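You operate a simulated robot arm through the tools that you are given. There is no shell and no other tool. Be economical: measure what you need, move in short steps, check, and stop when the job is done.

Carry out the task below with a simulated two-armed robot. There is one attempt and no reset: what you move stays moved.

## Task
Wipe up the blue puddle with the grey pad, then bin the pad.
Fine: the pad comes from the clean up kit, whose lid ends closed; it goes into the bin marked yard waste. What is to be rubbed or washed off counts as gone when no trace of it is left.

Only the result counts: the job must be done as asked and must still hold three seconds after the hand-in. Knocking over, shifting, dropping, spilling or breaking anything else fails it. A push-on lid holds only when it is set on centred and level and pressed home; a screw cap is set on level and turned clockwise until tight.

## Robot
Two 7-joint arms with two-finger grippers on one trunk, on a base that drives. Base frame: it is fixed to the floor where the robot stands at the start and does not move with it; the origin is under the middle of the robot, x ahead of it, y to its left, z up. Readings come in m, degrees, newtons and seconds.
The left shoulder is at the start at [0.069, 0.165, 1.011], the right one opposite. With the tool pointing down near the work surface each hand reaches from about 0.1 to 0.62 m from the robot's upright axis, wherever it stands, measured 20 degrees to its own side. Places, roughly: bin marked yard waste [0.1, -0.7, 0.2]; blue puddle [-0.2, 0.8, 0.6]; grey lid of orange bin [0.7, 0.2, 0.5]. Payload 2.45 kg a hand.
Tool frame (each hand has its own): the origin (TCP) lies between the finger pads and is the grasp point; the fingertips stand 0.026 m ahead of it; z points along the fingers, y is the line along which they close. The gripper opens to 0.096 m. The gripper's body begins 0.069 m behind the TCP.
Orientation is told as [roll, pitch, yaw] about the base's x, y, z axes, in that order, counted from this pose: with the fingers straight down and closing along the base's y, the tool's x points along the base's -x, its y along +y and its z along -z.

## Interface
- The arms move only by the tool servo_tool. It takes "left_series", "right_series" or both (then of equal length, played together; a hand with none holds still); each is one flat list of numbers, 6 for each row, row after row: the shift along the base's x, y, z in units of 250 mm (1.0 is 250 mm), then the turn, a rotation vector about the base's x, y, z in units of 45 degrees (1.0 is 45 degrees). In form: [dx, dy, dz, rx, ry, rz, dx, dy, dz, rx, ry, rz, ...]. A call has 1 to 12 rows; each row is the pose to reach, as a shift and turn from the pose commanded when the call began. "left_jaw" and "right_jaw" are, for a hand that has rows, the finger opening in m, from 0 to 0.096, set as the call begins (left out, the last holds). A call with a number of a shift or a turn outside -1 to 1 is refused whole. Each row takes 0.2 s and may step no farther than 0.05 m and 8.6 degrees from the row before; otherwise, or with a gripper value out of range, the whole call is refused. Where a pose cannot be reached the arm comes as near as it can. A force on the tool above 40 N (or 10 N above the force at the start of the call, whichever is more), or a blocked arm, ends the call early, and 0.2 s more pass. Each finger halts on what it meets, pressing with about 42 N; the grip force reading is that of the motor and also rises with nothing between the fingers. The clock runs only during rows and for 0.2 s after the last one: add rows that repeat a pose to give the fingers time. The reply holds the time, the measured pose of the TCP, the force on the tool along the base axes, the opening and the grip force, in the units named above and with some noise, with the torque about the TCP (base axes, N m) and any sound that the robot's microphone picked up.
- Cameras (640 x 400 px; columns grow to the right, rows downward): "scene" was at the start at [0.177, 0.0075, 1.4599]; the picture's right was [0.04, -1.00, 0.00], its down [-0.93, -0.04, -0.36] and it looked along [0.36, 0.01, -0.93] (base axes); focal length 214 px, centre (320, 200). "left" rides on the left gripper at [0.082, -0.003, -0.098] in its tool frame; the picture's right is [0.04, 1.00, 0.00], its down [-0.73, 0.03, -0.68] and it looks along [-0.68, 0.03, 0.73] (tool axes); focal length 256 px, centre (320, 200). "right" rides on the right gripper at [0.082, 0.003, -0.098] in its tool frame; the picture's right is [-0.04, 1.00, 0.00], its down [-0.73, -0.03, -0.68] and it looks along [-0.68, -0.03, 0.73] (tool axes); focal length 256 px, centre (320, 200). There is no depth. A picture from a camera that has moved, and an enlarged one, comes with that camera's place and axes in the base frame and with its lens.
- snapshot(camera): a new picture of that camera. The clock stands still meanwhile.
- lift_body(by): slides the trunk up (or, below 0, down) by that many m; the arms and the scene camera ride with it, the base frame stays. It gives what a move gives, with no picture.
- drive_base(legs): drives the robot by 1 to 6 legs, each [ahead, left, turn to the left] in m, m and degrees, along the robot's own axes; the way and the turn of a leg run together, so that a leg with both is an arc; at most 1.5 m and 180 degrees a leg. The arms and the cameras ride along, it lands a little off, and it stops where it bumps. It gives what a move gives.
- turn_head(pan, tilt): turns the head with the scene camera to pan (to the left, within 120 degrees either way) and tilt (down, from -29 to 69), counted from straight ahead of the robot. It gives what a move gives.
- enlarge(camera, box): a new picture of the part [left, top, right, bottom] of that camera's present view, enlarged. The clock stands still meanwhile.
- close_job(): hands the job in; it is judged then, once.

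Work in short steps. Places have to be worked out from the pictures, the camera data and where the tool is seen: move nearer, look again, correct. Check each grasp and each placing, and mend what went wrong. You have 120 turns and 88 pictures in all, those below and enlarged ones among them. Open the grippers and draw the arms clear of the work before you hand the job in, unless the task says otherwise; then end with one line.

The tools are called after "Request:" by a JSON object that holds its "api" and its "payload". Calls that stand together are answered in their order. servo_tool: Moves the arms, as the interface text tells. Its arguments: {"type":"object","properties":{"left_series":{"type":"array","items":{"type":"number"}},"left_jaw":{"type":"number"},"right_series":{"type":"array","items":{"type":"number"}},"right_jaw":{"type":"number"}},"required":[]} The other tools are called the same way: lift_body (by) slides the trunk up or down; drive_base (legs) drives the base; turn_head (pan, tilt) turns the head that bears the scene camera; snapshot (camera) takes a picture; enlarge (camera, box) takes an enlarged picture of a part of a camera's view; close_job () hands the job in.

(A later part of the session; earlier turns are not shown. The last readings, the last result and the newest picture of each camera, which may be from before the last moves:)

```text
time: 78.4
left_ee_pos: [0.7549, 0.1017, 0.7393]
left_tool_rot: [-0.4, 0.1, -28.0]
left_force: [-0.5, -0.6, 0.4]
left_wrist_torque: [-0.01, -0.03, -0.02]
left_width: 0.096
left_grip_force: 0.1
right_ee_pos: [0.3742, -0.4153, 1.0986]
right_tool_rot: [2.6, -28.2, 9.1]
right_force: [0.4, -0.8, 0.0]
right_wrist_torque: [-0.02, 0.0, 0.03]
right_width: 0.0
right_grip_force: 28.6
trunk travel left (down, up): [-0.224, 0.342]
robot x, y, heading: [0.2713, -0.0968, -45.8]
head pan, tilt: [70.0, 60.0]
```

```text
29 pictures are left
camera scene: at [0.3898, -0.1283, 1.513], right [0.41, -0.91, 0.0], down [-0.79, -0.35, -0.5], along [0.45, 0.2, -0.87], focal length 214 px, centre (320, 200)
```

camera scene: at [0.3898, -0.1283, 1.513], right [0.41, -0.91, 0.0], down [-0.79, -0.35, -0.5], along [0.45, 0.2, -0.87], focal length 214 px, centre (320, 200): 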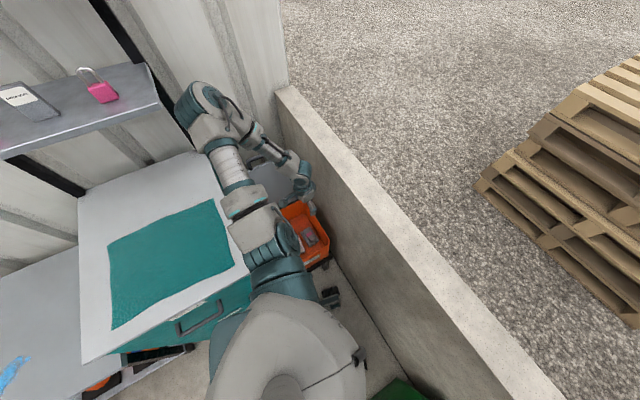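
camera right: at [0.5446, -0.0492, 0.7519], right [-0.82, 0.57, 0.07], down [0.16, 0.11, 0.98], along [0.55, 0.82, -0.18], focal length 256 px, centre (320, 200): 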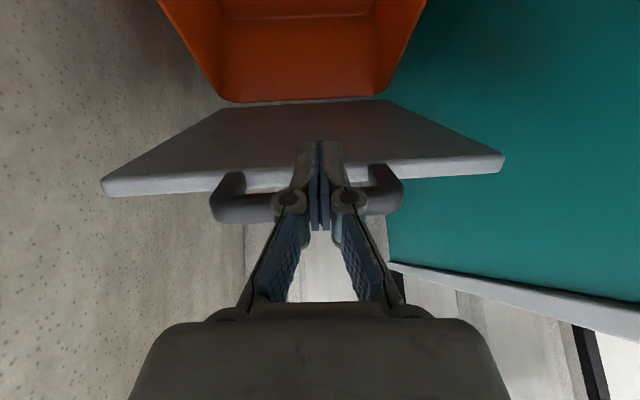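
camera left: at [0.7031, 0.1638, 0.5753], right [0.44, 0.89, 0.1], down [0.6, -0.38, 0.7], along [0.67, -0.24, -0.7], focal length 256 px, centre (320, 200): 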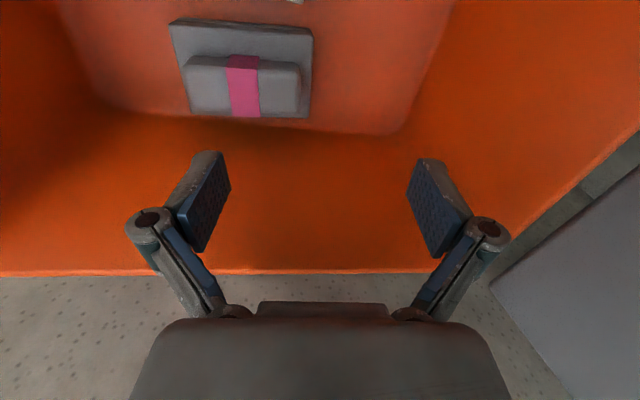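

With the arm nearly straight and coming down steeply, the elbow bulges less. I'll raise the trunk by 0.10, lower the hand by the same amount and more, and let the trunk do the last bit if needed.

Request:
{"api": "lift_body", "payload": {"by": 0.1}}

Request:
{"api": "servo_tool", "payload": {"left_series": [0, -0.01, -0.18, 0, 0, 0, 0, -0.01, -0.36, 0, 0, 0, 0, -0.01, -0.54, 0, 0, 0, 0, -0.01, -0.72, 0, 0, 0, 0, -0.01, -0.88, 0, 0, 0, 0, -0.01, -1, 0, 0, 0, 0, -0.01, -1, 0, 0, 0]}}

Request:
{"api": "snapshot", "payload": {"camera": "scene"}}

Request:
{"api": "snapshot", "payload": {"camera": "left"}}

```text
time: 79.7
left_ee_pos: [0.7553, 0.1013, 0.8392]
left_tool_rot: [-0.4, 0.2, -28.0]
left_force: [0.4, 0.4, 0.3]
left_wrist_torque: [-0.03, -0.01, -0.04]
left_width: 0.0956
left_grip_force: 0.1
right_ee_pos: [0.3753, -0.4154, 1.197]
right_tool_rot: [2.8, -28.2, 9.2]
right_force: [0.0, 0.1, -0.5]
right_wrist_torque: [0.0, -0.01, -0.01]
right_width: 0.0
right_grip_force: 28.9
trunk travel left (down, up): [-0.324, 0.242]
robot x, y, heading: [0.2693, -0.0967, -45.8]
head pan, tilt: [70.0, 60.0]
```

```text
time: 81.3
left_ee_pos: [0.7563, 0.0983, 0.5895]
left_tool_rot: [-0.5, 0.0, -28.0]
left_force: [1.1, 0.3, 0.4]
left_wrist_torque: [0.0, 0.02, 0.03]
left_width: 0.0961
left_grip_force: 0.0
right_ee_pos: [0.3749, -0.4152, 1.1976]
right_tool_rot: [2.5, -28.2, 9.2]
right_force: [0.4, -0.3, -0.1]
right_wrist_torque: [-0.04, -0.01, 0.01]
right_width: 0.0
right_grip_force: 28.8
trunk travel left (down, up): [-0.324, 0.242]
robot x, y, heading: [0.268, -0.1019, -46.0]
head pan, tilt: [70.0, 60.0]
```

```text
28 pictures are left
camera scene: at [0.3457, -0.0823, 1.6156], right [0.41, -0.91, 0.0], down [-0.79, -0.35, -0.5], along [0.45, 0.2, -0.87], focal length 214 px, centre (320, 200)
```

scene: 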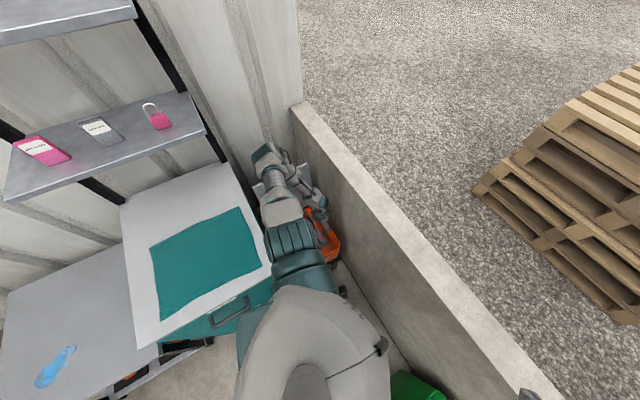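

```text
27 pictures are left
camera left: at [0.684, 0.1347, 0.6875], right [0.43, 0.9, -0.01], down [0.66, -0.31, 0.68], along [0.61, -0.3, -0.73], focal length 256 px, centre (320, 200)
```

left: 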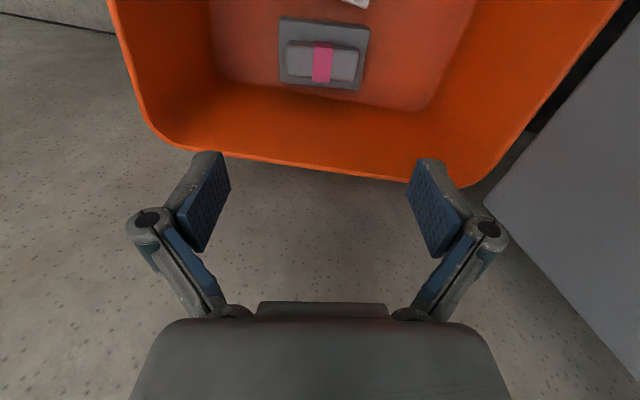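

Alignment is still good, and extending the arm pulls the elbow in. I'll continue descending.

Request:
{"api": "servo_tool", "payload": {"left_series": [0, 0, -0.15, 0, 0, 0, 0.005, 0.005, -0.3, 0, 0, 0, 0.005, 0.005, -0.45, 0, 0, 0, 0.005, 0.005, -0.56, 0, 0, 0, 0.005, 0.005, -0.56, 0, 0, 0]}}

Request:
{"api": "snapshot", "payload": {"camera": "left"}}

```text
time: 82.5
left_ee_pos: [0.7564, 0.0984, 0.4495]
left_tool_rot: [-0.5, 0.0, -27.9]
left_force: [-0.6, 0.6, 0.1]
left_wrist_torque: [0.0, 0.0, -0.02]
left_width: 0.096
left_grip_force: 0.0
right_ee_pos: [0.3745, -0.4152, 1.1984]
right_tool_rot: [2.6, -28.2, 9.3]
right_force: [-0.1, 0.9, 0.4]
right_wrist_torque: [0.01, 0.02, -0.02]
right_width: 0.0001
right_grip_force: 28.6
trunk travel left (down, up): [-0.324, 0.242]
robot x, y, heading: [0.2681, -0.0985, -46.0]
head pan, tilt: [70.0, 60.0]
```

```text
26 pictures are left
camera left: at [0.6832, 0.1334, 0.5464], right [0.43, 0.9, -0.01], down [0.67, -0.31, 0.68], along [0.61, -0.3, -0.74], focal length 256 px, centre (320, 200)
```

left: 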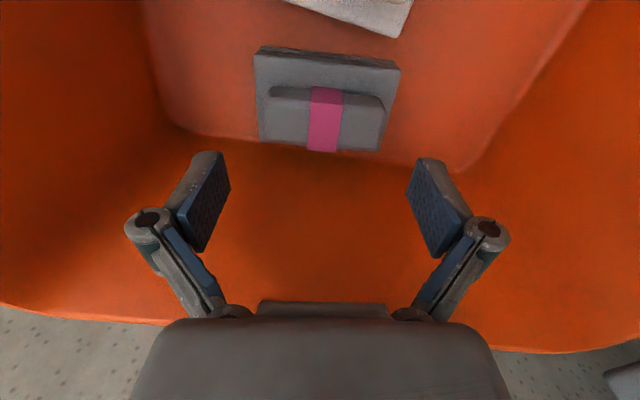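

The block is centred within about 4 mm. I'll nudge 4 mm along the jaw axis and go down to z≈0.39.

Request:
{"api": "servo_tool", "payload": {"left_series": [0.008, 0.015, -0.08, 0, 0, 0, 0.008, 0.015, -0.16, 0, 0, 0, 0.008, 0.015, -0.23, 0, 0, 0, 0.008, 0.015, -0.23, 0, 0, 0]}}

Request:
{"api": "snapshot", "payload": {"camera": "left"}}

```text
time: 83.5
left_ee_pos: [0.7586, 0.1036, 0.3933]
left_tool_rot: [-0.4, 0.0, -28.0]
left_force: [-0.4, 0.1, 0.1]
left_wrist_torque: [0.03, 0.0, 0.01]
left_width: 0.0964
left_grip_force: 0.1
right_ee_pos: [0.3747, -0.4148, 1.198]
right_tool_rot: [2.5, -28.2, 9.2]
right_force: [0.5, -0.2, -0.1]
right_wrist_torque: [-0.03, 0.03, 0.01]
right_width: 0.0
right_grip_force: 28.6
trunk travel left (down, up): [-0.324, 0.242]
robot x, y, heading: [0.2704, -0.0965, -46.1]
head pan, tilt: [70.0, 60.0]
```

```text
25 pictures are left
camera left: at [0.6859, 0.1392, 0.4897], right [0.43, 0.9, -0.01], down [0.66, -0.31, 0.68], along [0.61, -0.3, -0.73], focal length 256 px, centre (320, 200)
```

left: 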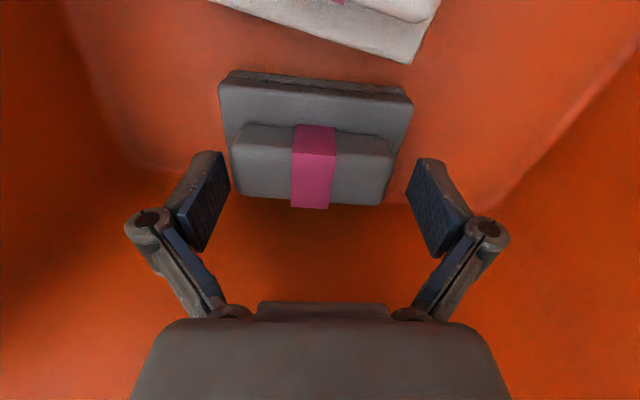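

The fingers are beside the block. I'll shift 3 mm back along the jaw axis, go down about 1 cm, and close gently.

Request:
{"api": "servo_tool", "payload": {"left_series": [-0.006, -0.011, 0, 0, 0, 0, -0.006, -0.011, -0.02, 0, 0, 0, -0.006, -0.011, -0.045, 0, 0, 0, -0.006, -0.011, -0.045, 0, 0, 0]}}

Request:
{"api": "servo_tool", "payload": {"left_series": [0, 0, 0, 0, 0, 0, 0, 0, 0, 0, 0, 0, 0, 0, 0, 0, 0, 0], "left_jaw": 0.05}}

Request:
{"api": "snapshot", "payload": {"camera": "left"}}

```text
time: 84.5
left_ee_pos: [0.7576, 0.1, 0.3807]
left_tool_rot: [-0.5, -0.1, -27.9]
left_force: [0.4, 0.1, 0.1]
left_wrist_torque: [0.01, -0.03, -0.02]
left_width: 0.0962
left_grip_force: 0.1
right_ee_pos: [0.375, -0.4144, 1.1985]
right_tool_rot: [2.6, -28.2, 9.3]
right_force: [0.3, 0.9, 0.3]
right_wrist_torque: [-0.03, 0.0, 0.0]
right_width: 0.0
right_grip_force: 28.9
trunk travel left (down, up): [-0.324, 0.242]
robot x, y, heading: [0.2723, -0.0968, -45.9]
head pan, tilt: [70.0, 60.0]
```

```text
time: 85.3
left_ee_pos: [0.7572, 0.1003, 0.3825]
left_tool_rot: [-0.3, 0.0, -28.0]
left_force: [1.1, -0.8, 5.7]
left_wrist_torque: [0.16, -0.08, -0.11]
left_width: 0.0795
left_grip_force: 41.9
right_ee_pos: [0.3735, -0.4151, 1.1973]
right_tool_rot: [2.6, -28.3, 9.2]
right_force: [0.0, 0.8, 0.0]
right_wrist_torque: [0.05, 0.0, 0.02]
right_width: 0.0
right_grip_force: 28.7
trunk travel left (down, up): [-0.324, 0.242]
robot x, y, heading: [0.2672, -0.0995, -46.0]
head pan, tilt: [70.0, 60.0]
```

```text
24 pictures are left
camera left: at [0.685, 0.1363, 0.4789], right [0.43, 0.9, -0.01], down [0.66, -0.31, 0.68], along [0.61, -0.3, -0.73], focal length 256 px, centre (320, 200)
```

left: 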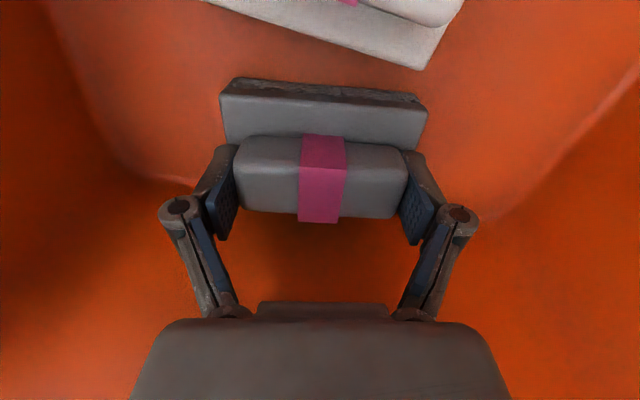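

The block is gripped (width 0.0795, 42 N). I'll lift straight up.

Request:
{"api": "servo_tool", "payload": {"left_series": [0, 0, 0.08, 0, 0, 0, 0, 0, 0.2, 0, 0, 0, 0, 0, 0.35, 0, 0, 0, 0, 0, 0.5, 0, 0, 0, 0, 0, 0.65, 0, 0, 0, 0, 0, 0.8, 0, 0, 0, 0, 0, 0.95, 0, 0, 0]}}

Request:
{"api": "servo_tool", "payload": {"left_series": [0, 0, 0.16, 0, 0, 0, 0, 0, 0.32, 0, 0, 0, 0, 0, 0.48, 0, 0, 0, 0, 0, 0.64, 0, 0, 0, 0, 0, 0.8, 0, 0, 0, 0, 0, 0.96, 0, 0, 0, 0, 0, 1, 0, 0, 0]}}

Request:
{"api": "servo_tool", "payload": {"left_series": [0, 0, 0.16, 0, 0, 0, 0, 0, 0.32, 0, 0, 0, 0, 0, 0.48, 0, 0, 0, 0, 0, 0.64, 0, 0, 0]}}

Request:
{"api": "snapshot", "payload": {"camera": "left"}}

Request:
{"api": "snapshot", "payload": {"camera": "scene"}}

```text
time: 86.9
left_ee_pos: [0.7553, 0.101, 0.6206]
left_tool_rot: [-0.5, 0.1, -27.9]
left_force: [-0.4, 0.2, -2.0]
left_wrist_torque: [-0.02, 0.0, 0.03]
left_width: 0.0792
left_grip_force: 42.0
right_ee_pos: [0.3748, -0.4149, 1.198]
right_tool_rot: [2.7, -28.2, 9.3]
right_force: [0.7, -0.6, 0.5]
right_wrist_torque: [-0.01, 0.01, 0.01]
right_width: 0.0
right_grip_force: 28.3
trunk travel left (down, up): [-0.324, 0.242]
robot x, y, heading: [0.2698, -0.0984, -46.0]
head pan, tilt: [70.0, 60.0]
```

```text
time: 88.5
left_ee_pos: [0.7569, 0.1009, 0.8687]
left_tool_rot: [-0.5, 0.1, -27.9]
left_force: [-0.4, 0.6, -0.9]
left_wrist_torque: [-0.06, 0.0, 0.0]
left_width: 0.0793
left_grip_force: 41.5
right_ee_pos: [0.3744, -0.4149, 1.1983]
right_tool_rot: [2.6, -28.1, 9.2]
right_force: [-0.2, 0.5, -0.6]
right_wrist_torque: [0.01, -0.01, 0.01]
right_width: 0.0
right_grip_force: 28.2
trunk travel left (down, up): [-0.324, 0.242]
robot x, y, heading: [0.266, -0.0957, -46.0]
head pan, tilt: [70.0, 60.0]
```

```text
time: 89.5
left_ee_pos: [0.7564, 0.101, 1.0288]
left_tool_rot: [-0.4, 0.0, -28.0]
left_force: [-0.3, -0.1, -0.4]
left_wrist_torque: [0.01, 0.0, -0.03]
left_width: 0.0791
left_grip_force: 41.9
right_ee_pos: [0.3735, -0.4141, 1.1983]
right_tool_rot: [2.5, -28.3, 9.3]
right_force: [0.8, 0.3, 0.0]
right_wrist_torque: [-0.01, 0.0, 0.0]
right_width: 0.0001
right_grip_force: 29.0
trunk travel left (down, up): [-0.324, 0.242]
robot x, y, heading: [0.2684, -0.1003, -45.8]
head pan, tilt: [70.0, 60.0]
```

```text
23 pictures are left
camera left: at [0.6851, 0.137, 1.1272], right [0.43, 0.9, -0.01], down [0.66, -0.31, 0.68], along [0.61, -0.3, -0.73], focal length 256 px, centre (320, 200)
```

left: 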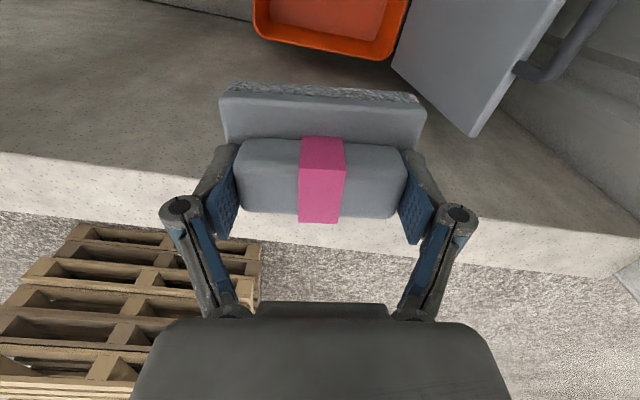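

```text
22 pictures are left
camera scene: at [0.3435, -0.0812, 1.6157], right [0.41, -0.91, 0.0], down [-0.79, -0.35, -0.5], along [0.46, 0.2, -0.87], focal length 214 px, centre (320, 200)
```

scene: 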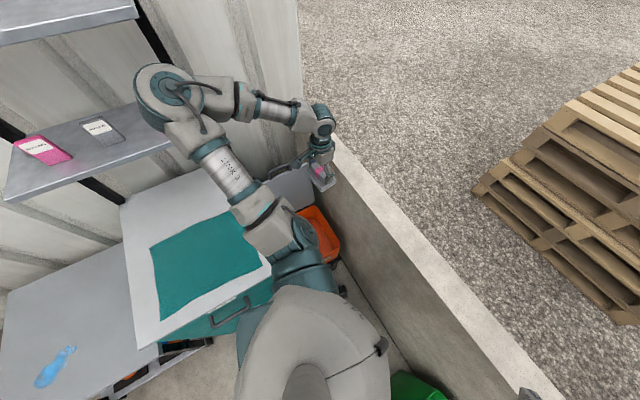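

The pad is held. The left elbow looks close to the shelf and padlock, so I'll zoom in before moving.

Request:
{"api": "enlarge", "payload": {"camera": "scene", "box": [60, 40, 260, 180]}}

```text
2.86 times, centred on (160, 110) of scene
camera zoom: at [0.3435, -0.0812, 1.6157], right [0.41, -0.91, 0.0], down [-0.79, -0.35, -0.5], along [0.46, 0.2, -0.87], focal length 613 px, centre (777, 457)
```

zoom: 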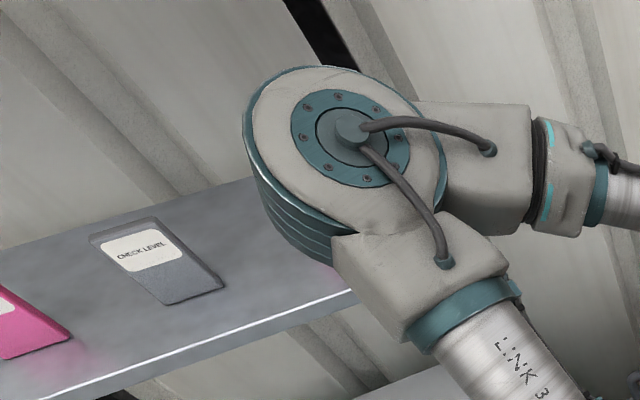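

The elbow hides the padlock but no contact shows. I'll drive sideways to the robot's right (straight away from the shelf) before turning.

Request:
{"api": "drive_base", "payload": {"legs": [[0, -0.14, 0]]}}

Request:
{"api": "snapshot", "payload": {"camera": "scene"}}

```text
time: 90.8
left_ee_pos: [0.7034, 0.0183, 1.0174]
left_tool_rot: [0.0, 2.1, -27.1]
left_force: [-2.3, 1.6, -0.8]
left_wrist_torque: [-0.11, -0.18, 0.01]
left_width: 0.079
left_grip_force: 41.5
right_ee_pos: [0.3306, -0.5024, 1.1934]
right_tool_rot: [2.9, -26.0, 9.9]
right_force: [1.4, -0.9, -0.5]
right_wrist_torque: [0.11, 0.12, 0.1]
right_width: 0.0
right_grip_force: 28.6
trunk travel left (down, up): [-0.324, 0.242]
robot x, y, heading: [0.1923, -0.1781, -45.2]
head pan, tilt: [70.0, 60.0]
```

```text
20 pictures are left
camera scene: at [0.3605, -0.1421, 1.6109], right [0.42, -0.91, -0.02], down [-0.82, -0.37, -0.45], along [0.4, 0.2, -0.89], focal length 214 px, centre (320, 200)
```

scene: 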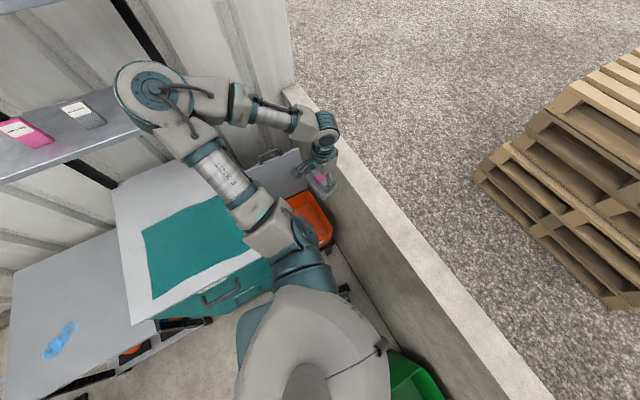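

The robot seems to be leaning a little, so I'll take a still reading to tell sway from a bump.

Request:
{"api": "servo_tool", "payload": {"left_series": [0, 0, 0, 0, 0, 0, 0, 0, 0, 0, 0, 0, 0, 0, 0, 0, 0, 0]}}

```text
time: 91.2
left_ee_pos: [0.5861, -0.023, 1.0899]
left_tool_rot: [3.6, -6.2, -26.4]
left_force: [-2.1, 3.2, -2.8]
left_wrist_torque: [-0.2, -0.19, -0.08]
left_width: 0.0791
left_grip_force: 42.2
right_ee_pos: [0.1709, -0.5375, 1.1774]
right_tool_rot: [3.8, -30.8, 9.3]
right_force: [1.3, -1.0, 1.4]
right_wrist_torque: [-0.01, 0.17, 0.03]
right_width: 0.0001
right_grip_force: 28.1
trunk travel left (down, up): [-0.324, 0.242]
robot x, y, heading: [0.1911, -0.1688, -45.5]
head pan, tilt: [70.0, 60.0]
stopped in row 1 (right hand): the arm was blocked; the commanded pose is now the measured one
```

Large motion was reported, so I'll read again to see whether it settles.

Request:
{"api": "turn_head", "payload": {"pan": 0, "tilt": 60}}

Request:
{"api": "snapshot", "payload": {"camera": "scene"}}

```text
time: 92.6
left_ee_pos: [0.6271, -0.0158, 1.0686]
left_tool_rot: [2.3, -4.0, -26.7]
left_force: [0.0, 0.5, -0.4]
left_wrist_torque: [0.02, -0.02, -0.02]
left_width: 0.0792
left_grip_force: 42.3
right_ee_pos: [0.2177, -0.5261, 1.1816]
right_tool_rot: [3.5, -28.6, 9.4]
right_force: [-0.9, -1.0, 0.1]
right_wrist_torque: [-0.01, 0.01, -0.01]
right_width: 0.0
right_grip_force: 28.6
trunk travel left (down, up): [-0.324, 0.242]
robot x, y, heading: [0.1951, -0.1748, -46.0]
head pan, tilt: [0.0, 60.0]
```

```text
19 pictures are left
camera scene: at [0.2637, -0.2216, 1.6159], right [-0.72, -0.7, 0.01], down [-0.61, 0.62, -0.5], along [0.34, -0.36, -0.87], focal length 214 px, centre (320, 200)
```

scene: 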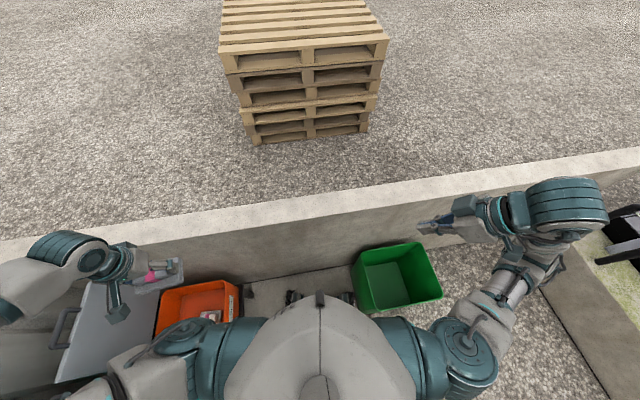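

It has settled and the green bin is still in place. I'll back away from the shelf and the green bin first, then turn in two stages toward the puddle (heading ~55°).

Request:
{"api": "drive_base", "payload": {"legs": [[-0.2, 0, 0], [0, -0.12, 0]]}}

Request:
{"api": "drive_base", "payload": {"legs": [[0, 0, 50], [0, 0, 51]]}}

Request:
{"api": "turn_head", "payload": {"pan": 30, "tilt": 50}}

Request:
{"api": "snapshot", "payload": {"camera": "scene"}}

```text
time: 95.0
left_ee_pos: [0.4225, 0.0723, 1.0515]
left_tool_rot: [1.3, -2.6, -26.6]
left_force: [-5.4, -1.2, -2.2]
left_wrist_torque: [0.13, -0.4, 0.01]
left_width: 0.0789
left_grip_force: 41.8
right_ee_pos: [0.0273, -0.4396, 1.1869]
right_tool_rot: [2.3, -27.2, 10.7]
right_force: [-0.1, 0.1, 0.7]
right_wrist_torque: [0.03, -0.06, 0.03]
right_width: 0.0001
right_grip_force: 29.2
trunk travel left (down, up): [-0.324, 0.242]
robot x, y, heading: [-0.0211, -0.1114, -45.5]
head pan, tilt: [0.0, 60.0]
```

```text
time: 100.0
left_ee_pos: [-0.2485, 0.2694, 1.068]
left_tool_rot: [3.4, -3.5, 73.8]
left_force: [-1.1, -0.9, -1.2]
left_wrist_torque: [0.02, 0.01, -0.02]
left_width: 0.0786
left_grip_force: 42.1
right_ee_pos: [0.3306, -0.0293, 1.1776]
right_tool_rot: [3.9, -29.0, 110.4]
right_force: [0.9, 0.6, -0.5]
right_wrist_torque: [-0.05, 0.0, -0.03]
right_width: 0.0001
right_grip_force: 28.7
trunk travel left (down, up): [-0.324, 0.242]
robot x, y, heading: [-0.0208, -0.1126, 55.2]
head pan, tilt: [0.0, 60.0]
```

```text
time: 100.9
left_ee_pos: [-0.2504, 0.2713, 1.0696]
left_tool_rot: [3.3, -3.5, 73.9]
left_force: [0.7, -1.1, -1.2]
left_wrist_torque: [0.02, -0.02, 0.01]
left_width: 0.079
left_grip_force: 42.0
right_ee_pos: [0.3295, -0.0288, 1.1783]
right_tool_rot: [3.8, -29.0, 110.6]
right_force: [0.0, 0.3, 0.3]
right_wrist_torque: [-0.03, -0.02, 0.01]
right_width: 0.0
right_grip_force: 28.3
trunk travel left (down, up): [-0.324, 0.242]
robot x, y, heading: [-0.0169, -0.1125, 55.4]
head pan, tilt: [30.0, 50.0]
```

```text
18 pictures are left
camera scene: at [0.0092, -0.029, 1.6284], right [1.0, -0.08, -0.01], down [-0.07, -0.76, -0.64], along [0.05, 0.64, -0.76], focal length 214 px, centre (320, 200)
```

scene: 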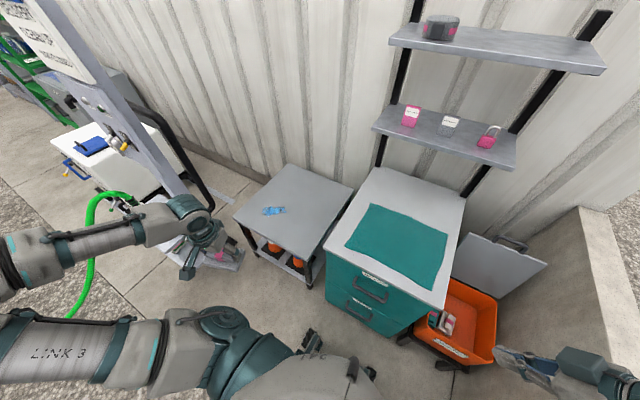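

Everything on the shelf is still in place, the lid stays open and the puddle is near (-0.216,0.774). I'll bring the left hand to the front and level it, then drive left.

Request:
{"api": "servo_tool", "payload": {"left_series": [0.13, 0.05, 0, -0.03, -0.015, 0, 0.27, 0.11, 0, -0.06, -0.03, 0, 0.41, 0.17, 0, -0.095, -0.049, 0, 0.55, 0.23, 0, -0.095, -0.049, 0, 0.69, 0.29, 0, -0.095, -0.049, 0, 0.83, 0.35, 0, -0.095, -0.049, 0, 0.96, 0.4, 0, -0.095, -0.049, 0]}}

Request:
{"api": "drive_base", "payload": {"legs": [[0, 0.37, 0], [0.08, 0, 0]]}}

Request:
{"api": "servo_tool", "payload": {"left_series": [0, 0, 0, 0, 0, 0]}}

Request:
{"api": "snapshot", "payload": {"camera": "scene"}}

```text
time: 102.5
left_ee_pos: [-0.0171, 0.3735, 1.0653]
left_tool_rot: [-0.4, 0.2, 74.1]
left_force: [0.2, 0.2, -0.4]
left_wrist_torque: [-0.03, 0.01, -0.02]
left_width: 0.0786
left_grip_force: 42.2
right_ee_pos: [0.3222, -0.0219, 1.1806]
right_tool_rot: [3.6, -28.6, 110.7]
right_force: [0.8, -0.1, -0.4]
right_wrist_torque: [-0.01, 0.03, -0.03]
right_width: 0.0
right_grip_force: 28.3
trunk travel left (down, up): [-0.324, 0.242]
robot x, y, heading: [-0.0235, -0.1148, 55.2]
head pan, tilt: [30.0, 50.0]
```

```text
time: 105.5
left_ee_pos: [-0.2567, 0.6386, 1.0696]
left_tool_rot: [0.3, -0.1, 73.4]
left_force: [-0.1, 0.4, -0.8]
left_wrist_torque: [0.04, 0.03, -0.02]
left_width: 0.0787
left_grip_force: 42.1
right_ee_pos: [0.0798, 0.2386, 1.179]
right_tool_rot: [3.8, -29.2, 109.9]
right_force: [0.4, 0.5, -0.2]
right_wrist_torque: [-0.03, -0.03, -0.03]
right_width: 0.0001
right_grip_force: 28.5
trunk travel left (down, up): [-0.324, 0.242]
robot x, y, heading: [-0.2708, 0.1566, 54.4]
head pan, tilt: [30.0, 50.0]
```

```text
time: 105.9
left_ee_pos: [-0.2713, 0.6455, 1.0673]
left_tool_rot: [-0.6, 0.0, 73.4]
left_force: [0.3, 0.3, -0.1]
left_wrist_torque: [0.0, -0.07, -0.02]
left_width: 0.079
left_grip_force: 42.3
right_ee_pos: [0.0645, 0.2453, 1.1832]
right_tool_rot: [3.1, -28.7, 110.4]
right_force: [-0.3, 0.0, 0.3]
right_wrist_torque: [0.0, 0.01, -0.02]
right_width: 0.0
right_grip_force: 28.6
trunk travel left (down, up): [-0.324, 0.242]
robot x, y, heading: [-0.2712, 0.1609, 54.7]
head pan, tilt: [30.0, 50.0]
```

```text
17 pictures are left
camera scene: at [-0.2572, 0.2527, 1.6283], right [1.0, -0.09, 0.0], down [-0.07, -0.76, -0.64], along [0.06, 0.64, -0.77], focal length 214 px, centre (320, 200)
```

scene: 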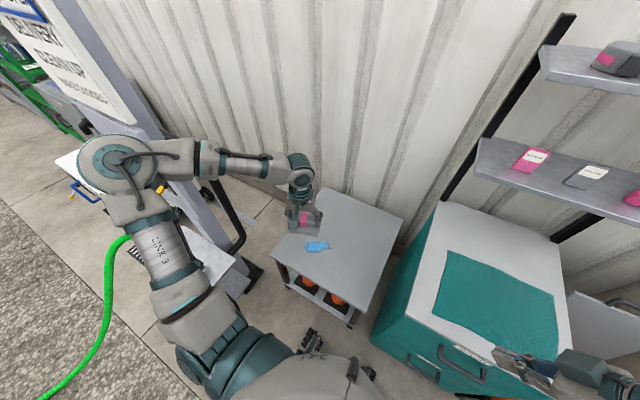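

The puddle is at about (-0.222,0.787) on the bench at z≈0.6. I'll move over it and descend to about z 0.75.

Request:
{"api": "servo_tool", "payload": {"left_series": [0.03, 0.08, -0.1, 0, 0, 0, 0.06, 0.16, -0.2, 0, 0, 0, 0.09, 0.24, -0.32, 0, 0, 0, 0.12, 0.33, -0.46, 0, 0, 0, 0.15, 0.42, -0.6, 0, 0, 0, 0.18, 0.5, -0.75, 0, 0, 0, 0.196, 0.566, -0.9, 0, 0, 0, 0.196, 0.566, -1, 0, 0, 0]}}

Request:
{"api": "servo_tool", "payload": {"left_series": [0, 0, -0.12, 0, 0, 0, 0, 0, -0.24, 0, 0, 0]}}

Request:
{"api": "enlarge", "payload": {"camera": "scene", "box": [220, 160, 420, 320]}}

Request:
{"api": "snapshot", "payload": {"camera": "left"}}

```text
time: 107.7
left_ee_pos: [-0.2197, 0.7886, 0.8177]
left_tool_rot: [-0.6, -0.1, 73.5]
left_force: [0.1, 0.0, -0.3]
left_wrist_torque: [-0.03, 0.0, 0.0]
left_width: 0.079
left_grip_force: 42.1
right_ee_pos: [0.0674, 0.2462, 1.1813]
right_tool_rot: [3.4, -28.5, 110.2]
right_force: [-0.5, 0.0, -0.2]
right_wrist_torque: [-0.01, 0.01, -0.03]
right_width: 0.0
right_grip_force: 28.5
trunk travel left (down, up): [-0.324, 0.242]
robot x, y, heading: [-0.2741, 0.1577, 54.5]
head pan, tilt: [30.0, 50.0]
```

```text
time: 108.3
left_ee_pos: [-0.2343, 0.7661, 0.7921]
left_tool_rot: [0.1, -0.1, 73.4]
left_force: [-0.4, 0.1, -0.2]
left_wrist_torque: [0.02, 0.0, -0.01]
left_width: 0.0788
left_grip_force: 42.4
left hand out of reach, approached as far as the arm can: row 1, 2
right_ee_pos: [0.0788, 0.2364, 1.1786]
right_tool_rot: [3.9, -29.0, 109.9]
right_force: [0.2, -0.5, -0.7]
right_wrist_torque: [0.04, 0.02, 0.05]
right_width: 0.0
right_grip_force: 28.7
trunk travel left (down, up): [-0.324, 0.242]
robot x, y, heading: [-0.2696, 0.1569, 54.5]
head pan, tilt: [30.0, 50.0]
```

```text
2.50 times, centred on (320, 240) of scene
camera zoom: at [-0.2436, 0.2481, 1.6282], right [1.0, -0.09, -0.01], down [-0.08, -0.76, -0.64], along [0.05, 0.64, -0.77], focal length 536 px, centre (320, 100)
```

zoom: 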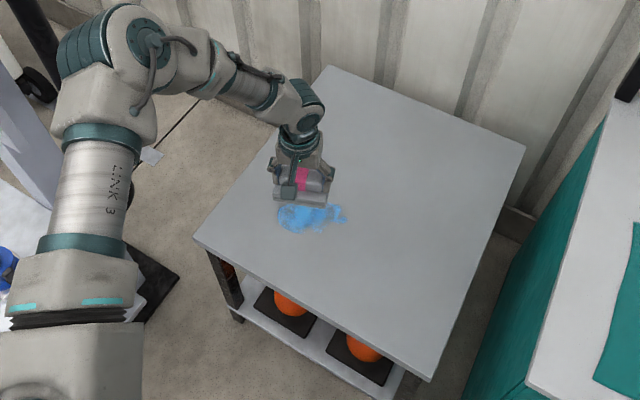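

```text
15 pictures are left
camera left: at [-0.2532, 0.6861, 0.8885], right [-0.97, 0.25, 0.0], down [0.18, 0.71, 0.68], along [0.17, 0.66, -0.73], focal length 256 px, centre (320, 200)
```

left: 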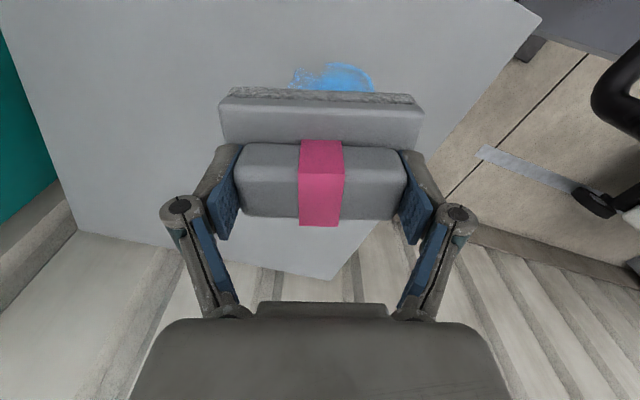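

The puddle spans about 0.145 × 0.075 m around (-0.231,0.784). The arm is at its limit, so I'll lower the trunk by 0.10 and then touch down gently.

Request:
{"api": "lift_body", "payload": {"by": -0.1}}

Request:
{"api": "servo_tool", "payload": {"left_series": [0, 0, 0, 0, 0, 0, 0, 0, 0, 0, 0, 0]}}

Request:
{"api": "snapshot", "payload": {"camera": "left"}}

```text
time: 109.6
left_ee_pos: [-0.2412, 0.7706, 0.69]
left_tool_rot: [-0.5, -0.2, 73.4]
left_force: [0.4, 0.0, -1.4]
left_wrist_torque: [-0.02, -0.02, -0.01]
left_width: 0.0789
left_grip_force: 41.7
right_ee_pos: [0.0681, 0.2448, 1.0807]
right_tool_rot: [3.3, -28.7, 110.1]
right_force: [-0.5, -0.5, 0.0]
right_wrist_torque: [0.01, -0.01, 0.01]
right_width: 0.0001
right_grip_force: 28.7
trunk travel left (down, up): [-0.224, 0.342]
robot x, y, heading: [-0.2747, 0.1558, 54.5]
head pan, tilt: [30.0, 50.0]
```

```text
time: 110.2
left_ee_pos: [-0.2382, 0.769, 0.6919]
left_tool_rot: [-0.2, 0.0, 73.4]
left_force: [0.4, -0.2, 0.3]
left_wrist_torque: [-0.01, -0.03, 0.04]
left_width: 0.0787
left_grip_force: 42.2
right_ee_pos: [0.0724, 0.2414, 1.0792]
right_tool_rot: [3.6, -28.9, 110.0]
right_force: [-1.0, 0.4, 0.5]
right_wrist_torque: [0.0, -0.04, -0.02]
right_width: 0.0
right_grip_force: 27.9
trunk travel left (down, up): [-0.224, 0.342]
robot x, y, heading: [-0.2679, 0.1583, 54.6]
head pan, tilt: [30.0, 50.0]
```

```text
14 pictures are left
camera left: at [-0.2576, 0.6892, 0.7876], right [-0.97, 0.25, 0.0], down [0.18, 0.71, 0.68], along [0.17, 0.66, -0.73], focal length 256 px, centre (320, 200)
```

left: 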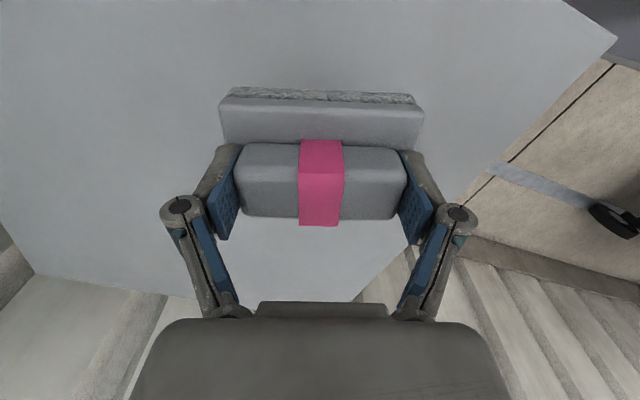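

The pad now covers the puddle. I'll descend slowly until contact.

Request:
{"api": "servo_tool", "payload": {"left_series": [0, 0, -0.03, 0, 0, 0, 0, 0, -0.06, 0, 0, 0, 0, 0, -0.09, 0, 0, 0, 0, 0, -0.12, 0, 0, 0, 0, 0, -0.15, 0, 0, 0]}}

```text
time: 111.4
left_ee_pos: [-0.2369, 0.7694, 0.6521]
left_tool_rot: [-0.5, -0.1, 73.5]
left_force: [-0.6, 0.0, -0.5]
left_wrist_torque: [0.01, 0.01, -0.01]
left_width: 0.0789
left_grip_force: 42.2
right_ee_pos: [0.0727, 0.243, 1.0807]
right_tool_rot: [3.7, -28.8, 110.0]
right_force: [0.3, -0.8, 0.1]
right_wrist_torque: [0.03, 0.01, -0.04]
right_width: 0.0001
right_grip_force: 28.4
trunk travel left (down, up): [-0.224, 0.342]
robot x, y, heading: [-0.2744, 0.1607, 54.7]
head pan, tilt: [30.0, 50.0]
```

No contact yet at z 0.652, so I'll continue down in small steps.

Request:
{"api": "servo_tool", "payload": {"left_series": [0, 0, -0.02, 0, 0, 0, 0, 0, -0.04, 0, 0, 0, 0, 0, -0.06, 0, 0, 0]}}

Request:
{"api": "servo_tool", "payload": {"left_series": [0, 0, -0.02, 0, 0, 0, 0, 0, -0.03, 0, 0, 0]}}

```text
time: 112.2
left_ee_pos: [-0.2397, 0.7684, 0.6364]
left_tool_rot: [-0.5, 0.0, 73.4]
left_force: [0.2, -0.1, -0.2]
left_wrist_torque: [0.02, -0.01, 0.0]
left_width: 0.0784
left_grip_force: 42.8
right_ee_pos: [0.0726, 0.243, 1.0805]
right_tool_rot: [3.6, -28.8, 110.0]
right_force: [-0.4, 0.8, -0.8]
right_wrist_torque: [0.02, 0.01, -0.01]
right_width: 0.0
right_grip_force: 27.9
trunk travel left (down, up): [-0.224, 0.342]
robot x, y, heading: [-0.2721, 0.1593, 54.9]
head pan, tilt: [30.0, 50.0]
```

```text
time: 112.8
left_ee_pos: [-0.2405, 0.7672, 0.6359]
left_tool_rot: [-0.3, 0.0, 73.4]
left_force: [-0.1, 1.3, -0.8]
left_wrist_torque: [-0.05, -0.01, 0.01]
left_width: 0.0788
left_grip_force: 42.3
left hand out of reach, approached as far as the arm can: row 1, 2
right_ee_pos: [0.073, 0.2425, 1.0808]
right_tool_rot: [3.6, -28.8, 110.1]
right_force: [0.0, 0.4, 0.0]
right_wrist_torque: [-0.02, -0.03, 0.04]
right_width: 0.0
right_grip_force: 28.3
trunk travel left (down, up): [-0.224, 0.342]
robot x, y, heading: [-0.2738, 0.1603, 54.8]
head pan, tilt: [30.0, 50.0]
```

The arm is at its limit again. I'll raise the hand by 0.12 and lower the trunk by 0.12 to gain slack for wiping.

Request:
{"api": "servo_tool", "payload": {"left_series": [0, 0, 0.12, 0, 0, 0, 0, 0, 0.24, 0, 0, 0, 0, 0, 0.38, 0, 0, 0, 0, 0, 0.5, 0, 0, 0]}}

Request:
{"api": "lift_body", "payload": {"by": -0.12}}

Request:
{"api": "servo_tool", "payload": {"left_series": [0, 0.01, -0.02, 0, 0, 0, 0, 0.02, -0.04, 0, 0, 0, 0, 0.03, -0.06, 0, 0, 0]}}

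```text
time: 113.8
left_ee_pos: [-0.2419, 0.7674, 0.7622]
left_tool_rot: [-0.3, 0.0, 73.4]
left_force: [-0.1, -0.8, -0.6]
left_wrist_torque: [-0.03, 0.0, 0.03]
left_width: 0.0787
left_grip_force: 41.8
right_ee_pos: [0.0713, 0.2424, 1.0798]
right_tool_rot: [3.5, -28.9, 110.0]
right_force: [0.0, -0.3, 0.9]
right_wrist_torque: [0.01, 0.0, 0.0]
right_width: 0.0
right_grip_force: 28.1
trunk travel left (down, up): [-0.224, 0.342]
robot x, y, heading: [-0.2715, 0.1603, 54.6]
head pan, tilt: [30.0, 50.0]
```

```text
time: 115.3
left_ee_pos: [-0.2413, 0.7668, 0.6437]
left_tool_rot: [-0.2, -0.2, 73.5]
left_force: [0.1, 0.3, -1.3]
left_wrist_torque: [0.01, 0.02, 0.02]
left_width: 0.0789
left_grip_force: 42.1
right_ee_pos: [0.0723, 0.2418, 0.9619]
right_tool_rot: [3.6, -28.8, 110.1]
right_force: [0.5, 0.9, 0.2]
right_wrist_torque: [0.01, -0.03, -0.05]
right_width: 0.0
right_grip_force: 28.4
trunk travel left (down, up): [-0.104, 0.462]
robot x, y, heading: [-0.2711, 0.155, 54.7]
head pan, tilt: [30.0, 50.0]
```

```text
time: 116.1
left_ee_pos: [-0.2412, 0.7737, 0.6272]
left_tool_rot: [-0.2, 0.0, 73.4]
left_force: [-0.3, -0.5, -0.1]
left_wrist_torque: [-0.01, 0.03, 0.0]
left_width: 0.079
left_grip_force: 41.8
right_ee_pos: [0.0726, 0.2428, 0.9609]
right_tool_rot: [3.6, -28.7, 110.0]
right_force: [-0.9, -0.6, 0.2]
right_wrist_torque: [-0.02, -0.03, 0.02]
right_width: 0.0
right_grip_force: 28.2
trunk travel left (down, up): [-0.104, 0.462]
robot x, y, heading: [-0.274, 0.1563, 54.8]
head pan, tilt: [30.0, 50.0]
```

Still free, so I'll go down in small steps until contact.

Request:
{"api": "servo_tool", "payload": {"left_series": [0, 0, -0.02, 0, 0, 0, 0, 0, -0.04, 0, 0, 0, 0, 0, -0.06, 0, 0, 0]}}

Request:
{"api": "enlarge", "payload": {"camera": "scene", "box": [240, 160, 420, 300]}}

```text
time: 116.9
left_ee_pos: [-0.2409, 0.7752, 0.6118]
left_tool_rot: [-0.3, 0.0, 73.5]
left_force: [0.4, 0.0, 0.0]
left_wrist_torque: [0.0, 0.01, 0.0]
left_width: 0.0789
left_grip_force: 42.0
right_ee_pos: [0.0724, 0.2437, 0.9606]
right_tool_rot: [3.6, -28.7, 110.0]
right_force: [0.5, -0.6, 0.9]
right_wrist_torque: [0.01, -0.06, 0.04]
right_width: 0.0
right_grip_force: 28.3
trunk travel left (down, up): [-0.104, 0.462]
robot x, y, heading: [-0.2721, 0.1586, 54.8]
head pan, tilt: [30.0, 50.0]
```

```text
2.86 times, centred on (330, 230) of scene
camera zoom: at [-0.1442, 0.408, 1.3867], right [1.0, -0.09, 0.0], down [-0.07, -0.77, -0.64], along [0.06, 0.64, -0.77], focal length 613 px, centre (291, 114)
```

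zoom: 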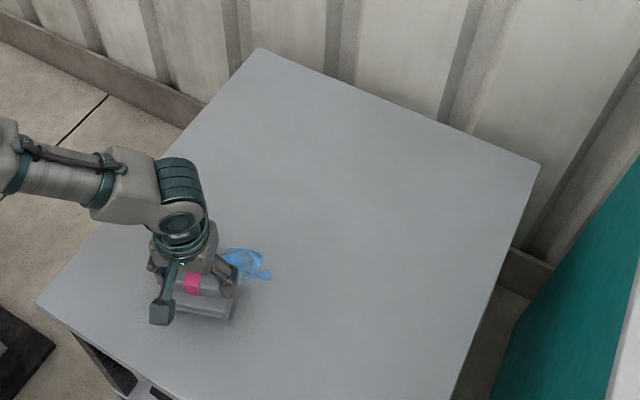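

The pad is near the surface and the puddle extends to the right and behind it. I'll continue descending to contact.

Request:
{"api": "servo_tool", "payload": {"left_series": [0.02, 0.03, -0.02, 0, 0, 0, 0.04, 0.06, -0.04, 0, 0, 0, 0.04, 0.06, -0.06, 0, 0, 0]}}

Request:
{"api": "servo_tool", "payload": {"left_series": [0, 0, -0.015, 0, 0, 0, 0, 0, -0.03, 0, 0, 0]}}

```text
time: 117.7
left_ee_pos: [-0.2314, 0.7908, 0.5969]
left_tool_rot: [-0.4, -0.1, 73.3]
left_force: [0.3, -0.3, -1.3]
left_wrist_torque: [0.05, -0.02, 0.02]
left_width: 0.0789
left_grip_force: 41.9
right_ee_pos: [0.0732, 0.2427, 0.9616]
right_tool_rot: [3.6, -28.7, 110.0]
right_force: [-0.2, -0.5, -0.2]
right_wrist_torque: [-0.01, 0.0, 0.0]
right_width: 0.0001
right_grip_force: 28.7
trunk travel left (down, up): [-0.104, 0.462]
robot x, y, heading: [-0.2722, 0.1576, 54.7]
head pan, tilt: [30.0, 50.0]
```

```text
time: 118.3
left_ee_pos: [-0.2307, 0.7912, 0.5952]
left_tool_rot: [-0.3, -0.5, 73.5]
left_force: [-10.5, 1.6, 36.4]
left_wrist_torque: [-0.32, 1.09, -0.14]
left_width: 0.079
left_grip_force: 41.6
right_ee_pos: [0.072, 0.2391, 0.9636]
right_tool_rot: [3.4, -29.0, 110.2]
right_force: [0.1, 0.5, 0.2]
right_wrist_torque: [-0.03, 0.01, 0.01]
right_width: 0.0002
right_grip_force: 28.4
trunk travel left (down, up): [-0.104, 0.462]
robot x, y, heading: [-0.2708, 0.1576, 54.6]
head pan, tilt: [30.0, 50.0]
```

Contact is at z≈0.595 (36 N). I'll ease up about 4 mm and wipe in a raster over the puddle area.

Request:
{"api": "servo_tool", "payload": {"left_series": [0, 0, 0.016, 0, 0, 0, -0.12, -0.08, 0.016, 0, 0, 0, -0.24, -0.08, 0.016, 0, 0, 0, -0.08, -0.08, 0.016, 0, 0, 0, 0.08, -0.08, 0.016, 0, 0, 0, 0.24, -0.08, 0.016, 0, 0, 0, 0.4, -0.08, 0.016, 0, 0, 0, 0.4, 0.04, 0.016, 0, 0, 0, 0.24, 0.04, 0.016, 0, 0, 0, 0.08, 0.04, 0.016, 0, 0, 0, -0.08, 0.04, 0.016, 0, 0, 0, -0.24, 0.04, 0.016, 0, 0, 0]}}

Request:
{"api": "servo_tool", "payload": {"left_series": [0, 0.12, 0, 0, 0, 0, 0.16, 0.12, 0, 0, 0, 0, 0.32, 0.12, 0, 0, 0, 0, 0.48, 0.12, 0, 0, 0, 0, 0.64, 0.12, 0, 0, 0, 0, 0.64, 0.22, 0, 0, 0, 0, 0.48, 0.22, 0, 0, 0, 0, 0.32, 0.22, 0, 0, 0, 0, 0.16, 0.22, 0, 0, 0, 0, 0, 0.22, 0, 0, 0, 0, 0.16, 0.1, 0, 0, 0, 0, 0.32, 0.02, 0, 0, 0, 0]}}

Request:
{"api": "snapshot", "payload": {"camera": "scene"}}

```text
time: 120.9
left_ee_pos: [-0.2887, 0.7998, 0.5953]
left_tool_rot: [-0.3, -0.2, 73.3]
left_force: [7.4, -0.9, 27.2]
left_wrist_torque: [0.12, 0.3, -0.03]
left_width: 0.0789
left_grip_force: 41.8
right_ee_pos: [0.074, 0.24, 0.9613]
right_tool_rot: [3.6, -28.9, 110.0]
right_force: [0.2, 0.0, 0.5]
right_wrist_torque: [-0.03, 0.01, 0.01]
right_width: 0.0
right_grip_force: 29.2
trunk travel left (down, up): [-0.104, 0.462]
robot x, y, heading: [-0.2732, 0.1588, 54.7]
head pan, tilt: [30.0, 50.0]
```

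```text
time: 123.5
left_ee_pos: [-0.2118, 0.8005, 0.5952]
left_tool_rot: [-0.2, -0.2, 73.6]
left_force: [-8.3, 4.5, 27.6]
left_wrist_torque: [0.1, 0.15, -0.01]
left_width: 0.079
left_grip_force: 41.7
right_ee_pos: [0.0747, 0.2405, 0.9612]
right_tool_rot: [3.6, -29.0, 110.1]
right_force: [1.0, 0.3, 1.1]
right_wrist_torque: [0.03, -0.03, -0.03]
right_width: 0.0005
right_grip_force: 28.8
trunk travel left (down, up): [-0.104, 0.462]
robot x, y, heading: [-0.2742, 0.1558, 54.9]
head pan, tilt: [30.0, 50.0]
```

```text
12 pictures are left
camera scene: at [-0.1436, 0.4013, 1.3882], right [1.0, -0.09, 0.0], down [-0.07, -0.76, -0.64], along [0.06, 0.64, -0.77], focal length 214 px, centre (320, 200)
```

scene: 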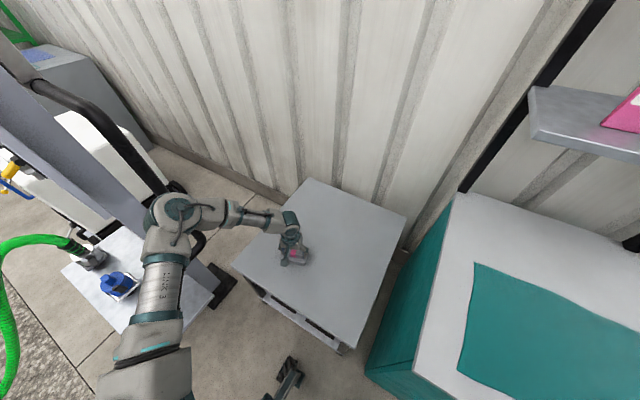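

No blue shows around the pad. I'll do a second raster crosswise and then lift to inspect.

Request:
{"api": "servo_tool", "payload": {"left_series": [-0.16, -0.07, 0, 0, 0, 0, -0.32, -0.14, 0, 0, 0, 0, -0.32, 0.05, 0, 0, 0, 0, -0.32, 0.24, 0, 0, 0, 0, -0.16, 0.24, 0, 0, 0, 0, -0.16, 0.05, 0, 0, 0, 0, -0.16, -0.14, 0, 0, 0, 0, 0, -0.14, 0, 0, 0, 0, 0, 0.05, 0, 0, 0, 0, 0, 0.24, 0, 0, 0, 0, 0.16, 0.24, 0, 0, 0, 0, 0.16, 0.05, 0, 0, 0, 0]}}

Request:
{"api": "servo_tool", "payload": {"left_series": [0, -0.19, 0, 0, 0, 0, 0.16, -0.19, 0, 0, 0, 0, 0.16, 0, 0, 0, 0, 0, 0.16, 0.19, 0, 0, 0, 0, 0, 0.15, 0, 0, 0, 0, 0, 0, 0, 0, 0, 0, 0, 0, 0.15, 0, 0, 0, 0, 0, 0.3, 0, 0, 0, 0, 0, 0.5, 0, 0, 0, -0.08, -0.12, 0.6, 0, 0, 0, -0.16, -0.24, 0.7, 0, 0, 0, -0.24, -0.36, 0.8, 0, 0, 0]}}

Request:
{"api": "enlarge", "payload": {"camera": "scene", "box": [220, 160, 420, 360]}}

```text
time: 126.1
left_ee_pos: [-0.169, 0.8149, 0.5974]
left_tool_rot: [-0.1, -0.1, 73.5]
left_force: [0.0, -0.6, 0.0]
left_wrist_torque: [-0.03, 0.0, -0.02]
left_width: 0.079
left_grip_force: 41.9
right_ee_pos: [0.0747, 0.2413, 0.96]
right_tool_rot: [3.7, -28.9, 110.1]
right_force: [0.8, -0.8, 0.3]
right_wrist_torque: [0.04, -0.02, -0.05]
right_width: 0.0001
right_grip_force: 28.3
trunk travel left (down, up): [-0.104, 0.462]
robot x, y, heading: [-0.2739, 0.1601, 54.7]
head pan, tilt: [30.0, 50.0]
```

```text
time: 128.7
left_ee_pos: [-0.231, 0.7288, 0.7915]
left_tool_rot: [-0.3, -0.1, 73.4]
left_force: [0.4, 0.3, -0.6]
left_wrist_torque: [0.02, -0.01, -0.01]
left_width: 0.0788
left_grip_force: 42.1
right_ee_pos: [0.0717, 0.2414, 0.961]
right_tool_rot: [3.5, -28.8, 110.1]
right_force: [0.5, -0.4, 0.5]
right_wrist_torque: [0.04, -0.02, 0.0]
right_width: 0.0001
right_grip_force: 28.2
trunk travel left (down, up): [-0.104, 0.462]
robot x, y, heading: [-0.274, 0.158, 54.9]
head pan, tilt: [30.0, 50.0]
```

```text
2.00 times, centred on (320, 260) of scene
camera zoom: at [-0.1455, 0.4058, 1.3874], right [1.0, -0.09, 0.0], down [-0.07, -0.76, -0.64], along [0.06, 0.64, -0.77], focal length 429 px, centre (320, 80)
```

zoom: 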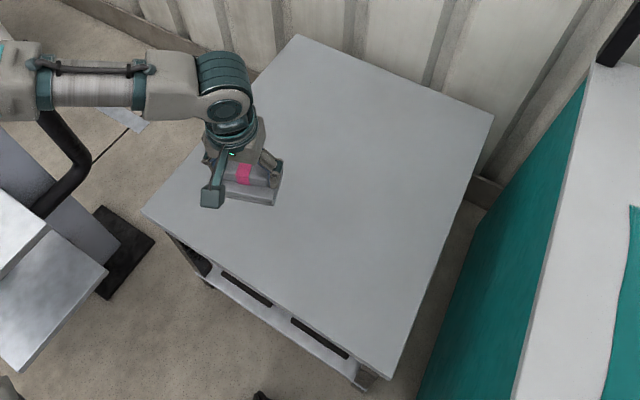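

The visible area is clean. I'll move the hand up and back so nothing hides the spot, and check with the left camera.

Request:
{"api": "servo_tool", "payload": {"left_series": [-0.04, -0.06, 0.17, 0, 0, 0, -0.08, -0.12, 0.34, 0, 0, 0, -0.14, -0.22, 0.5, 0, 0, 0, -0.2, -0.32, 0.65, 0, 0, 0, -0.26, -0.42, 0.8, 0, 0, 0, -0.32, -0.52, 0.9, 0, 0, 0]}}

Request:
{"api": "enlarge", "payload": {"camera": "scene", "box": [220, 160, 400, 320]}}

Request:
{"api": "snapshot", "payload": {"camera": "left"}}

```text
time: 130.1
left_ee_pos: [-0.3118, 0.5953, 1.0176]
left_tool_rot: [-0.3, -0.1, 73.4]
left_force: [-0.7, 0.1, -0.6]
left_wrist_torque: [0.01, -0.01, 0.02]
left_width: 0.0788
left_grip_force: 41.9
right_ee_pos: [0.0724, 0.2427, 0.9618]
right_tool_rot: [3.6, -28.8, 110.1]
right_force: [-0.1, -0.4, 1.3]
right_wrist_torque: [-0.02, 0.02, -0.03]
right_width: 0.0
right_grip_force: 28.5
trunk travel left (down, up): [-0.104, 0.462]
robot x, y, heading: [-0.2677, 0.158, 54.5]
head pan, tilt: [30.0, 50.0]
```

```text
2.50 times, centred on (310, 240) of scene
camera zoom: at [-0.1457, 0.4048, 1.3876], right [1.0, -0.09, 0.0], down [-0.07, -0.76, -0.64], along [0.06, 0.64, -0.77], focal length 536 px, centre (345, 100)
```

zoom: 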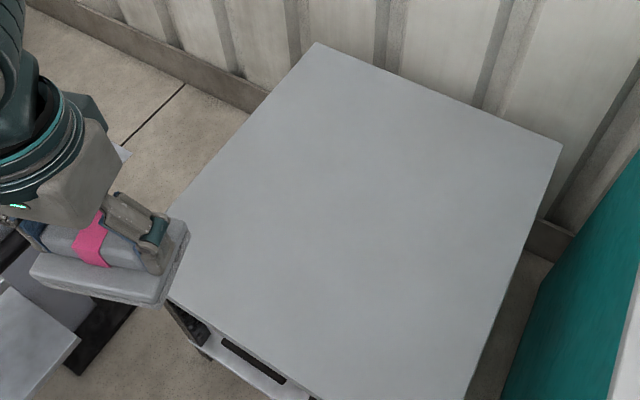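

```text
9 pictures are left
camera left: at [-0.3312, 0.5169, 1.1141], right [-0.97, 0.25, 0.0], down [0.18, 0.71, 0.68], along [0.17, 0.66, -0.73], focal length 256 px, centre (320, 200)
```

left: 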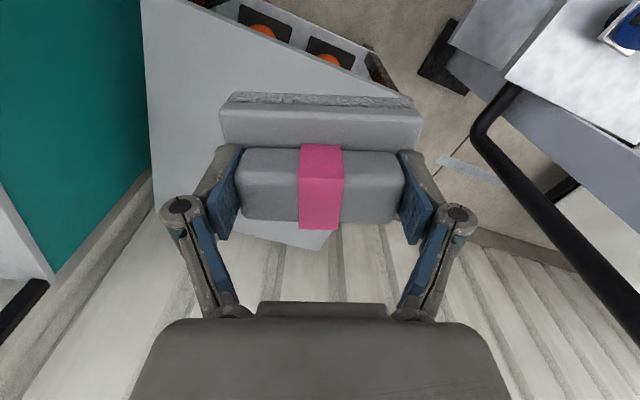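

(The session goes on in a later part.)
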